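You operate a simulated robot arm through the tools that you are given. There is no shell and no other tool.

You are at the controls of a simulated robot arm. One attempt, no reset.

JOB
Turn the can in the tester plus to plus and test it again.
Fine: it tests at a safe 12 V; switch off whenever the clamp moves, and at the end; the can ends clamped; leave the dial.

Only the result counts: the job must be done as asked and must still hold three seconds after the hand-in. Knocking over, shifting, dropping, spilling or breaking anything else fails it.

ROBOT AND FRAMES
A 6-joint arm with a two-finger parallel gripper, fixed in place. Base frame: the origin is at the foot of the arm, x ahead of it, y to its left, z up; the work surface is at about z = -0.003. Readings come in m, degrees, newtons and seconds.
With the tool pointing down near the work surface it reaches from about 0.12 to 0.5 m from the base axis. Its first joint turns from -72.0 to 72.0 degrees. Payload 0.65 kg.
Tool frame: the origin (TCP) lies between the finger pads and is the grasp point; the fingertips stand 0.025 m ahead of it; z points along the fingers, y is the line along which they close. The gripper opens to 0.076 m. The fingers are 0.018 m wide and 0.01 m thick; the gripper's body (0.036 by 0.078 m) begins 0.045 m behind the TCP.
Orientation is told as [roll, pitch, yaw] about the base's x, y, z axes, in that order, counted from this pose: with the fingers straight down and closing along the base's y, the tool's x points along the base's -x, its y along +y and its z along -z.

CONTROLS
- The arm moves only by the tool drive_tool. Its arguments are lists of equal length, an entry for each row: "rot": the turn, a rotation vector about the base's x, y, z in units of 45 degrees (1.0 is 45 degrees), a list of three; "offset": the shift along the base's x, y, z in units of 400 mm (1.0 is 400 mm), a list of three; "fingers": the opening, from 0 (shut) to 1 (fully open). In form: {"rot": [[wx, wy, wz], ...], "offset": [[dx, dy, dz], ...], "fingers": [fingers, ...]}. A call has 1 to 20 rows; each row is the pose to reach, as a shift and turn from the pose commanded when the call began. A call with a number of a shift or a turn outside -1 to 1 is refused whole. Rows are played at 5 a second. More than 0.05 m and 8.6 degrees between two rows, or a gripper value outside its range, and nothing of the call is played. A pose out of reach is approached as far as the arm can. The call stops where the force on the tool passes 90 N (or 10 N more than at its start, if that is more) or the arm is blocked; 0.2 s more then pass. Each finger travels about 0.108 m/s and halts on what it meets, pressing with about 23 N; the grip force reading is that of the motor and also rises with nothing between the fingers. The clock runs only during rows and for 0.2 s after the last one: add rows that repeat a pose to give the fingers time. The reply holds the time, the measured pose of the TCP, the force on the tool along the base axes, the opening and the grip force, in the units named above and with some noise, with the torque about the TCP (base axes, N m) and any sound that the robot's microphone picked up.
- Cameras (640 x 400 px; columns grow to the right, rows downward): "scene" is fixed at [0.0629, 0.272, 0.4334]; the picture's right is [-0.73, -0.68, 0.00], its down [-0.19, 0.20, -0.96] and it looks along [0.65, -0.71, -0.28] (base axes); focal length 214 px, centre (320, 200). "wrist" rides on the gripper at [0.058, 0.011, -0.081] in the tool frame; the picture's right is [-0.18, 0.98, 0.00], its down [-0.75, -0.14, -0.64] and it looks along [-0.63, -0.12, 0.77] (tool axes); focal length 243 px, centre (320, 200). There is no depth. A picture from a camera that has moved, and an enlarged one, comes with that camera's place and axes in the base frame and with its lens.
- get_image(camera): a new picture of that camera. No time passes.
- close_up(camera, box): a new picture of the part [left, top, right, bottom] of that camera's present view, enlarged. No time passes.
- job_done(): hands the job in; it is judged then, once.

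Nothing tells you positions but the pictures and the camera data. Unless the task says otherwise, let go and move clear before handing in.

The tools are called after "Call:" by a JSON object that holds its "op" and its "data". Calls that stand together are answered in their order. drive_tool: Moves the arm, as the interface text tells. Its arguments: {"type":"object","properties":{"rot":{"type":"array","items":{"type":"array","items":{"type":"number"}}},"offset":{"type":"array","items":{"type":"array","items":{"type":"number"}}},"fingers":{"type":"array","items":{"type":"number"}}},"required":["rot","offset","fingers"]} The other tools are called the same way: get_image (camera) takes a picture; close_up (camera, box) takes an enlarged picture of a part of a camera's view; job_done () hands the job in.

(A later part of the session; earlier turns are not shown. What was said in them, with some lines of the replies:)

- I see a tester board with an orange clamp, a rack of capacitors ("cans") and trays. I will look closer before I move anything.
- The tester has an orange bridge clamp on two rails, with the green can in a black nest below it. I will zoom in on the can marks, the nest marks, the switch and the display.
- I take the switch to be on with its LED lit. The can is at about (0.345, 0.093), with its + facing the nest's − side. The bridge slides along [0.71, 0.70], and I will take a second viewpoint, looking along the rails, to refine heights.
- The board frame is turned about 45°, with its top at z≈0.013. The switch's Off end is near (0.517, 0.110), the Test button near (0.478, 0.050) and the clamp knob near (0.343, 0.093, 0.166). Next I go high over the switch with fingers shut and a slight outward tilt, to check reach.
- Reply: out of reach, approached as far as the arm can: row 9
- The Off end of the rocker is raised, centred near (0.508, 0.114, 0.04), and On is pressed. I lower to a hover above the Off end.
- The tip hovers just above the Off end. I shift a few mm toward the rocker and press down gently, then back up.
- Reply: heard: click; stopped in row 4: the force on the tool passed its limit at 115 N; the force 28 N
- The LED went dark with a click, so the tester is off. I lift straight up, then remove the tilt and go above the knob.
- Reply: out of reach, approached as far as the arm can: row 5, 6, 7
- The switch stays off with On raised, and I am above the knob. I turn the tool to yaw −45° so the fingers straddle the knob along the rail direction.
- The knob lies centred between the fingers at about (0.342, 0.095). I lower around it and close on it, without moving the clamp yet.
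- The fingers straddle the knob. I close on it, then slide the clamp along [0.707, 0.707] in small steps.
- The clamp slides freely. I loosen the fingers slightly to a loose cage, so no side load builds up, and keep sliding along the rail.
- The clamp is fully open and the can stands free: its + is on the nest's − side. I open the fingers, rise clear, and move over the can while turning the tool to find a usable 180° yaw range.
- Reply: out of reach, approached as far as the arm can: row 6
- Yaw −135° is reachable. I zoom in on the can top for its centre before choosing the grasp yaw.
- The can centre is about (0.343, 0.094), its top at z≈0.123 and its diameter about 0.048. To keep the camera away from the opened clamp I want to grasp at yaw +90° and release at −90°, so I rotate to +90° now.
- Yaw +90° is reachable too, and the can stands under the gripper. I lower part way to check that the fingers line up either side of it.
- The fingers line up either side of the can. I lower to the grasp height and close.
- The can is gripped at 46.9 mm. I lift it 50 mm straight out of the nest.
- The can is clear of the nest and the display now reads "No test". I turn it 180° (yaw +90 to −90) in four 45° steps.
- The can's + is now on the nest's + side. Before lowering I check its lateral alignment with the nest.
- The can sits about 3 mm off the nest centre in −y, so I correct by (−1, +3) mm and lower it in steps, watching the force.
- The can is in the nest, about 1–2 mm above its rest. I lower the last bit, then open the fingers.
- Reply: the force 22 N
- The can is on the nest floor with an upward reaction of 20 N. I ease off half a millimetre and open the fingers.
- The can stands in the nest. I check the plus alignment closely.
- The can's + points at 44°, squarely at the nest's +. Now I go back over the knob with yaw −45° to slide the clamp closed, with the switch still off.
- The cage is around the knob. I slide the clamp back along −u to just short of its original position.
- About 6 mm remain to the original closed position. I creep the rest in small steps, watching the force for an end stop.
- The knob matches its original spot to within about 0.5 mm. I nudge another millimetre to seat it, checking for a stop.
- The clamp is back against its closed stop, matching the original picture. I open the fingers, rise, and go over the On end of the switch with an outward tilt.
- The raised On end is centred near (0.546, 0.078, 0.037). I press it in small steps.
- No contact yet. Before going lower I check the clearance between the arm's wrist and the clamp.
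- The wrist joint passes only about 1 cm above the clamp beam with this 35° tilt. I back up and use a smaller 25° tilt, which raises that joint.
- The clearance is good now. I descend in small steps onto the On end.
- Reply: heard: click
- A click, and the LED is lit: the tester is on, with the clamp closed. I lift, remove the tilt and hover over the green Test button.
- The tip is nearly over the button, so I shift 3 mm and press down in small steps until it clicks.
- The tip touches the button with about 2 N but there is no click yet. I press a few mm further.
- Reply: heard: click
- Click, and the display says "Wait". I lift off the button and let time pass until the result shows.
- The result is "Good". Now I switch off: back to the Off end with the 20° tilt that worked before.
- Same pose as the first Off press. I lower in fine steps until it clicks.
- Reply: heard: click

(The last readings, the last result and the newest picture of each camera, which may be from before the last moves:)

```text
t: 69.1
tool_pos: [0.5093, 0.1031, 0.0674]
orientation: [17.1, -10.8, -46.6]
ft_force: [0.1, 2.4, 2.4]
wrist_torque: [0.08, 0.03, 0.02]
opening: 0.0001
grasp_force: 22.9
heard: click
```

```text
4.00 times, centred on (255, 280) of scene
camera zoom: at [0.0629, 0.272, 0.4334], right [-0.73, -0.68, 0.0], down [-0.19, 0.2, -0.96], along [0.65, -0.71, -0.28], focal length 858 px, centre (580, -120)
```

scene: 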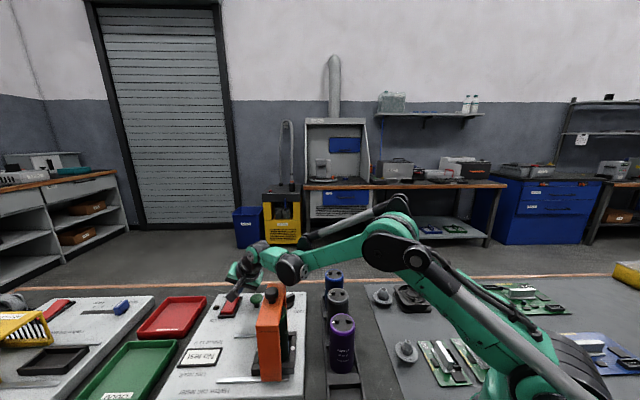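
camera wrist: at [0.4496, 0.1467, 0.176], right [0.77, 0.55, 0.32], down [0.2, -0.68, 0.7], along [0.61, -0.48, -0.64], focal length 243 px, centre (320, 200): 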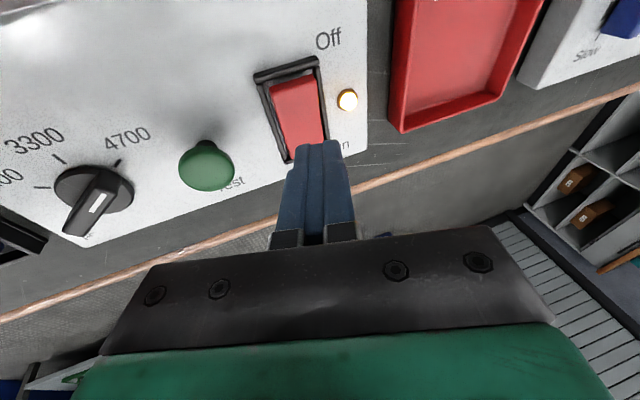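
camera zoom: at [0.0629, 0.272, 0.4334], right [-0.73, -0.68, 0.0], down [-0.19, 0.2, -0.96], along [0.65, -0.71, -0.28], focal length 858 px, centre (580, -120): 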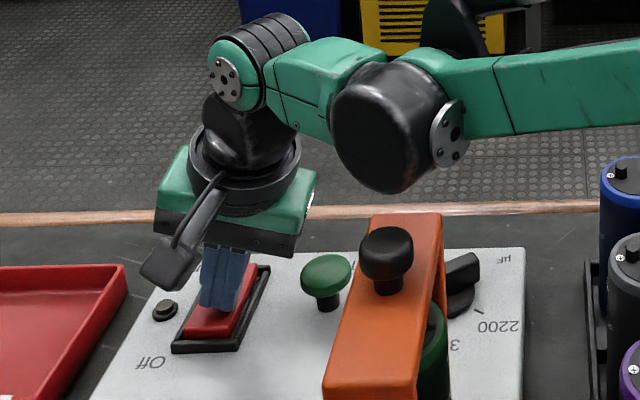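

A click, and the LED is dark: the tester is off. I rise straight up, remove the tilt and back away, then inspect everything.

Call:
{"op": "drive_tool", "data": {"rot": [[0, 0, 0], [0, 0, 0], [0, 0, 0], [-0.023, 0.109, 0], [-0.046, 0.217, 0], [-0.069, 0.326, 0], [-0.0924, 0.4346, 0], [-0.0924, 0.4346, 0], [-0.0924, 0.4346, 0], [-0.0924, 0.4346, 0]], "offset": [[0, 0, 0.04], [0, 0, 0.12], [0, 0, 0.22], [-0.05, 0, 0.32], [-0.1, 0, 0.42], [-0.18, -0.01, 0.5], [-0.27, -0.03, 0.55], [-0.36, -0.06, 0.58], [-0.42, -0.08, 0.6], [-0.42, -0.08, 0.6]], "fingers": [0, 0, 0, 0, 0, 0, 0, 0, 0, 0]}}

Call:
{"op": "close_up", "data": {"camera": "scene", "box": [150, 270, 390, 400]}}

Call:
{"op": "close_up", "data": {"camera": "scene", "box": [225, 250, 325, 340]}}

Call:
{"op": "get_image", "data": {"camera": "wrist"}}

```text
t: 71.3
tool_pos: [0.3397, 0.0718, 0.307]
orientation: [0.1, 0.0, -45.1]
ft_force: [0.4, 0.3, 1.0]
wrist_torque: [0.04, 0.04, -0.01]
opening: 0.0
grasp_force: 22.8
out of reach, approached as far as the arm can: row 6
```

```text
2.67 times, centred on (270, 335) of scene
camera zoom: at [0.0629, 0.2719, 0.4334], right [-0.73, -0.68, 0.0], down [-0.19, 0.2, -0.96], along [0.65, -0.71, -0.28], focal length 572 px, centre (453, -160)
```

zoom: 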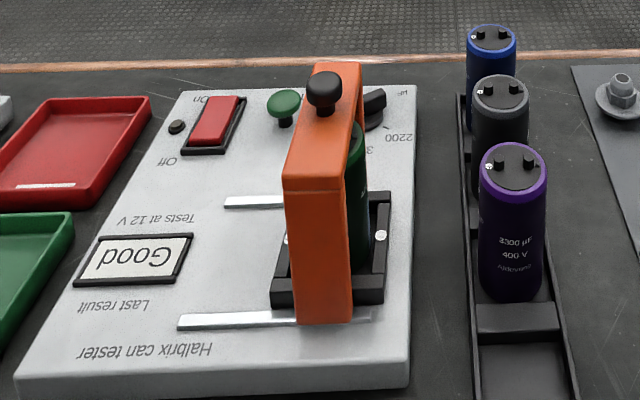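

```text
4.44 times, centred on (275, 295) of scene
camera zoom: at [0.0629, 0.2719, 0.4334], right [-0.73, -0.68, 0.0], down [-0.19, 0.2, -0.96], along [0.65, -0.71, -0.28], focal length 953 px, centre (520, -222)
```

zoom: 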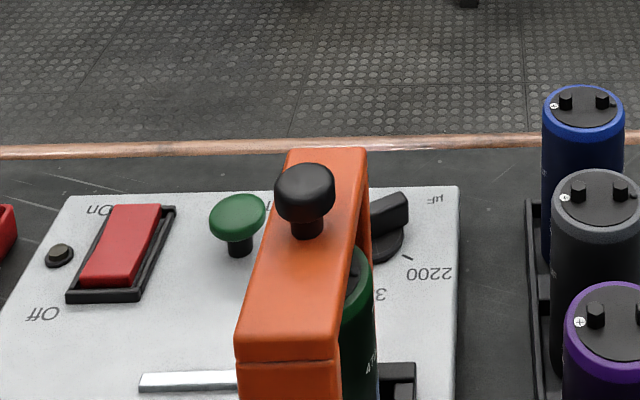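

```text
taken
camera wrist: at [0.3062, 0.1186, 0.3873], right [0.82, 0.57, 0.0], down [0.43, -0.63, 0.64], along [0.36, -0.53, -0.77], focal length 243 px, centre (320, 200)
```

wrist: 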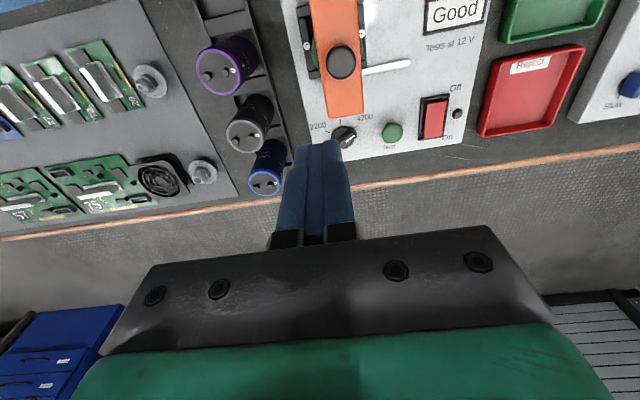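

The display reads "Good", the LED is dark and the clamp is closed where it was. I check the rocker's final position and the dial closely.

Call:
{"op": "close_up", "data": {"camera": "scene", "box": [205, 285, 255, 325]}}

Call:
{"op": "close_up", "data": {"camera": "wrist", "box": [300, 80, 480, 160]}}

Call:
{"op": "close_up", "data": {"camera": "wrist", "box": [280, 0, 400, 80]}}

```text
10.00 times, centred on (230, 305) of scene
camera zoom: at [0.0629, 0.2719, 0.4334], right [-0.73, -0.68, 0.0], down [-0.19, 0.2, -0.96], along [0.65, -0.71, -0.28], focal length 2145 px, centre (1220, -850)
```

zoom: 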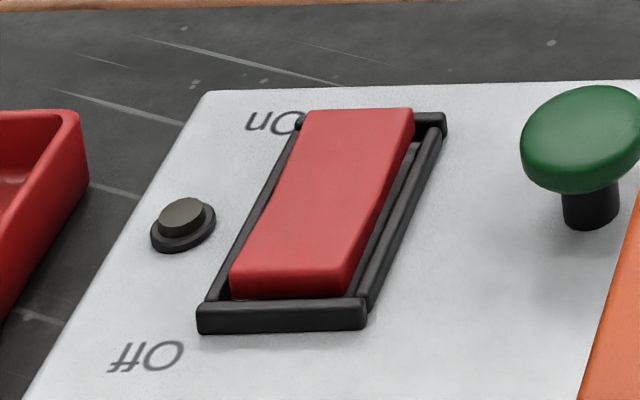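

```text
3.56 times, centred on (390, 120) of wrist
camera zoom: at [0.3062, 0.1186, 0.3873], right [0.82, 0.57, 0.0], down [0.43, -0.63, 0.64], along [0.36, -0.53, -0.77], focal length 863 px, centre (71, 484)
```

zoom: 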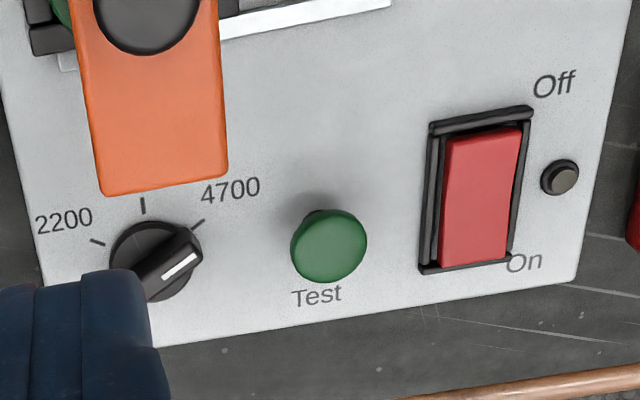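

```text
5.00 times, centred on (340, 40) of wrist
camera zoom: at [0.3062, 0.1186, 0.3873], right [0.82, 0.57, 0.0], down [0.43, -0.63, 0.64], along [0.36, -0.53, -0.77], focal length 1213 px, centre (220, 1000)
```

zoom: 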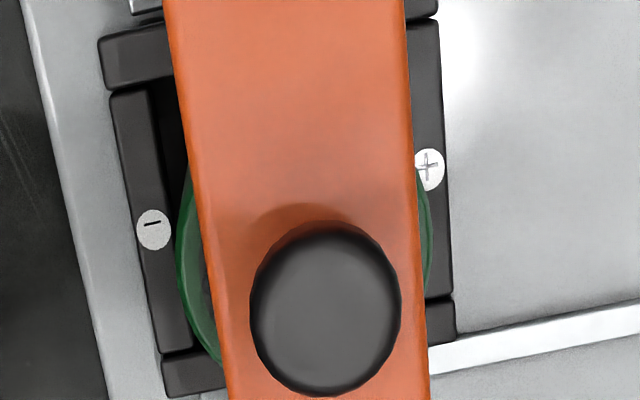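

The switch reads off with its LED dark, but the rocker sits only just past centre, not as far over as after my first press. To be sure it holds, I go back and press the Off end fully.

Call:
{"op": "drive_tool", "data": {"rot": [[0, 0, 0], [0, 0, 0], [0.018, -0.087, 0], [0.037, -0.174, 0], [0.055, -0.261, 0], [0.074, -0.348, 0], [0.0924, -0.4346, 0], [0.0924, -0.4346, 0]], "offset": [[0.06, 0.02, -0.02], [0.15, 0.05, -0.05], [0.22, 0.07, -0.13], [0.28, 0.075, -0.22], [0.34, 0.08, -0.32], [0.39, 0.08, -0.42], [0.42, 0.08, -0.5], [0.42, 0.08, -0.5]], "fingers": [0, 0, 0, 0, 0, 0, 0, 0]}}

Call:
{"op": "close_up", "data": {"camera": "scene", "box": [185, 230, 325, 330]}}

```text
t: 73.1
tool_pos: [0.5111, 0.0986, 0.1046]
orientation: [17.1, -10.8, -46.5]
ft_force: [-0.9, 0.7, 0.8]
wrist_torque: [-0.05, 0.01, 0.03]
opening: 0.0
grasp_force: 22.8
```

```text
4.00 times, centred on (255, 280) of scene
camera zoom: at [0.0629, 0.272, 0.4334], right [-0.73, -0.68, 0.0], down [-0.19, 0.2, -0.96], along [0.65, -0.71, -0.28], focal length 858 px, centre (580, -120)
```

zoom: 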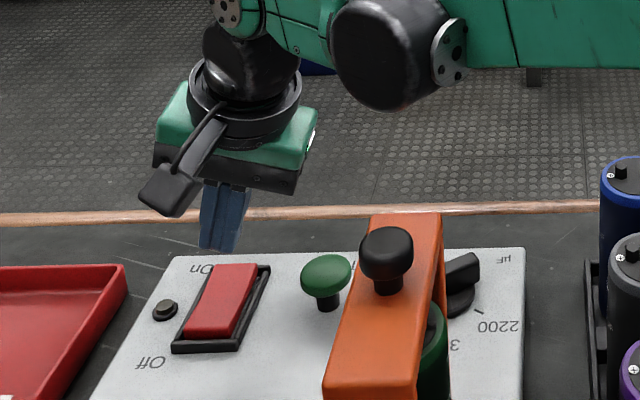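

I am about 5 mm short of the previous press point, so I correct in y and x, then press slowly and deeper.

Call:
{"op": "drive_tool", "data": {"rot": [[0, 0, 0], [0, 0, 0], [0, 0, 0], [0, 0, 0], [0, 0, 0], [0, 0, 0], [0, 0, 0], [0, 0, 0], [0, 0, 0]], "offset": [[-0.004, 0.013, 0], [-0.004, 0.013, -0.04], [-0.004, 0.013, -0.075], [-0.004, 0.013, -0.087], [-0.004, 0.013, -0.092], [-0.004, 0.013, -0.096], [-0.004, 0.013, -0.099], [-0.004, 0.013, -0.102], [-0.004, 0.013, -0.102]], "fingers": [0, 0, 0, 0, 0, 0, 0, 0, 0]}}

Call:
{"op": "close_up", "data": {"camera": "scene", "box": [185, 230, 325, 330]}}

```text
t: 75.1
tool_pos: [0.5068, 0.1072, 0.067]
orientation: [17.0, -10.6, -46.6]
ft_force: [-0.4, 0.5, 0.6]
wrist_torque: [0.01, 0.01, -0.02]
opening: 0.0
grasp_force: 22.9
```

```text
4.00 times, centred on (255, 280) of scene
camera zoom: at [0.0629, 0.272, 0.4334], right [-0.73, -0.68, 0.0], down [-0.19, 0.2, -0.96], along [0.65, -0.71, -0.28], focal length 858 px, centre (580, -120)
```

zoom: 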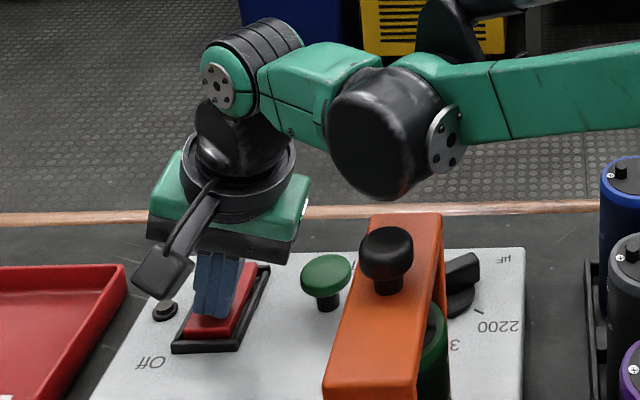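

Call:
{"op": "drive_tool", "data": {"rot": [[0, 0, 0], [0, 0, 0], [0, 0, 0], [0, 0, 0], [0, 0, 0], [0, 0, 0]], "offset": [[0.005, -0.01, 0.002], [0.005, -0.01, -0.002], [0.005, -0.01, -0.005], [0.005, -0.01, -0.0075], [0.005, -0.01, -0.01], [0.005, -0.01, -0.01]], "fingers": [0, 0, 0, 0, 0, 0]}}

Call:
{"op": "close_up", "data": {"camera": "scene", "box": [205, 285, 255, 325]}}

```text
t: 76.5
tool_pos: [0.5102, 0.1038, 0.0629]
orientation: [17.2, -10.8, -46.6]
ft_force: [-27.0, -2.0, 73.8]
wrist_torque: [-0.49, 0.46, -0.13]
opening: 0.0
grasp_force: 22.6
```

```text
10.00 times, centred on (230, 305) of scene
camera zoom: at [0.0626, 0.2719, 0.4336], right [-0.73, -0.68, 0.0], down [-0.19, 0.2, -0.96], along [0.65, -0.71, -0.28], focal length 2145 px, centre (1220, -850)
```

zoom: 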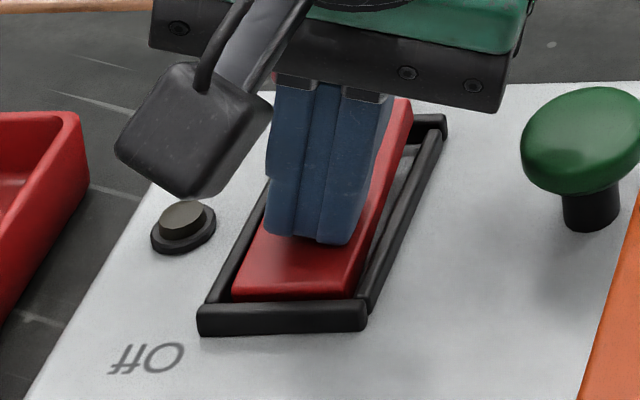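

The rocker is now hard against its Off stop, with the LED still dark. I lift straight up and retreat.

Call:
{"op": "drive_tool", "data": {"rot": [[0, 0, 0], [0, 0, 0], [0, 0, 0], [-0.018, 0.087, 0], [-0.037, 0.174, 0], [-0.055, 0.261, 0], [-0.074, 0.348, 0], [-0.0924, 0.4346, 0], [-0.0924, 0.4346, 0], [-0.0924, 0.4346, 0]], "offset": [[0, 0, 0.03], [0, 0, 0.1], [-0.03, 0, 0.18], [-0.08, 0, 0.28], [-0.14, 0, 0.38], [-0.2, -0.01, 0.47], [-0.28, -0.03, 0.53], [-0.37, -0.06, 0.57], [-0.45, -0.1, 0.6], [-0.45, -0.1, 0.6]], "fingers": [0, 0, 0, 0, 0, 0, 0, 0, 0, 0]}}

Call:
{"op": "close_up", "data": {"camera": "scene", "box": [205, 285, 255, 325]}}

Call:
{"op": "close_up", "data": {"camera": "scene", "box": [150, 270, 390, 400]}}

Call:
{"op": "get_image", "data": {"camera": "wrist"}}

Call:
{"op": "get_image", "data": {"camera": "scene"}}

```text
t: 78.7
tool_pos: [0.3297, 0.0633, 0.3028]
orientation: [0.1, 0.0, -45.0]
ft_force: [0.0, -0.1, 0.4]
wrist_torque: [-0.02, 0.0, -0.02]
opening: 0.0002
grasp_force: 22.8
```

```text
10.00 times, centred on (230, 305) of scene
camera zoom: at [0.0629, 0.2719, 0.4334], right [-0.73, -0.68, 0.0], down [-0.19, 0.2, -0.96], along [0.65, -0.71, -0.28], focal length 2145 px, centre (1220, -850)
```

zoom: 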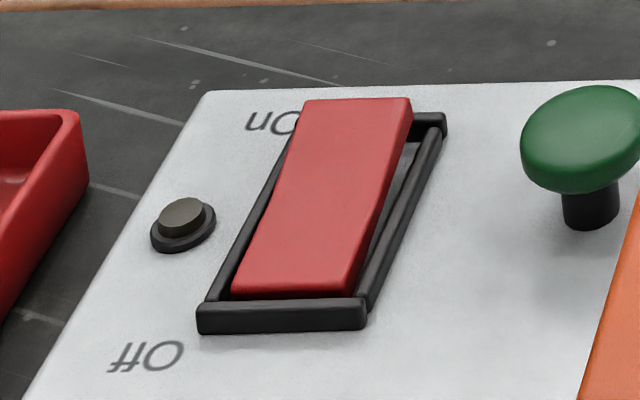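

```text
2.67 times, centred on (270, 335) of scene
camera zoom: at [0.0629, 0.2719, 0.4334], right [-0.73, -0.68, 0.0], down [-0.19, 0.2, -0.96], along [0.65, -0.71, -0.28], focal length 572 px, centre (453, -160)
```

zoom: 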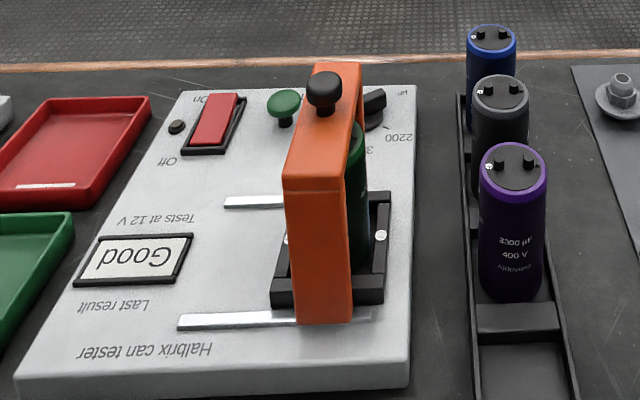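

```text
taken
camera wrist: at [0.2963, 0.1127, 0.3811], right [0.82, 0.57, 0.0], down [0.43, -0.63, 0.64], along [0.36, -0.53, -0.77], focal length 243 px, centre (320, 200)
```

wrist: 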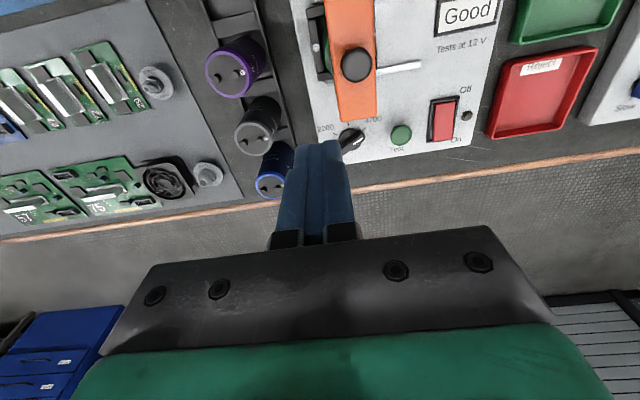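

```text
taken
```

scene: 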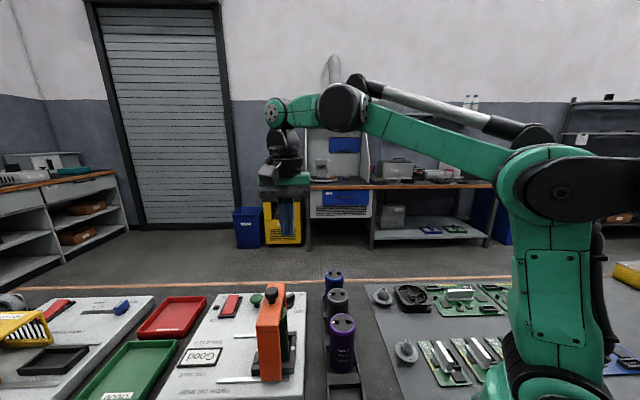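

The can is plus to plus and clamped, and the retest reads "Good". The switch is fully off with its LED dark, the dial is still on 4700, and nothing else has moved. The arm is clear, so I hand in.

Call:
{"op": "job_done", "data": {}}

```text
The job is handed in.
```

I turned the can plus to plus and tested it again, and the tester's display now reads "Good" (it read "Check" at the start). I've handed the job in; no verdict came back.

- **Switch:** off before the clamp moved either way, on only for the 12 V test, and off at the end. After the test, my first press to off left the rocker only just past centre. I went back and pressed it fully home; the LED was already dark and stayed dark.
- **Can:** clamped in the nest, with the clamp back against its original closed stop.
- **Dial:** left at 4700.
- **Surroundings:** nothing else looked moved in the last pictures, and the arm is clear of the tester.
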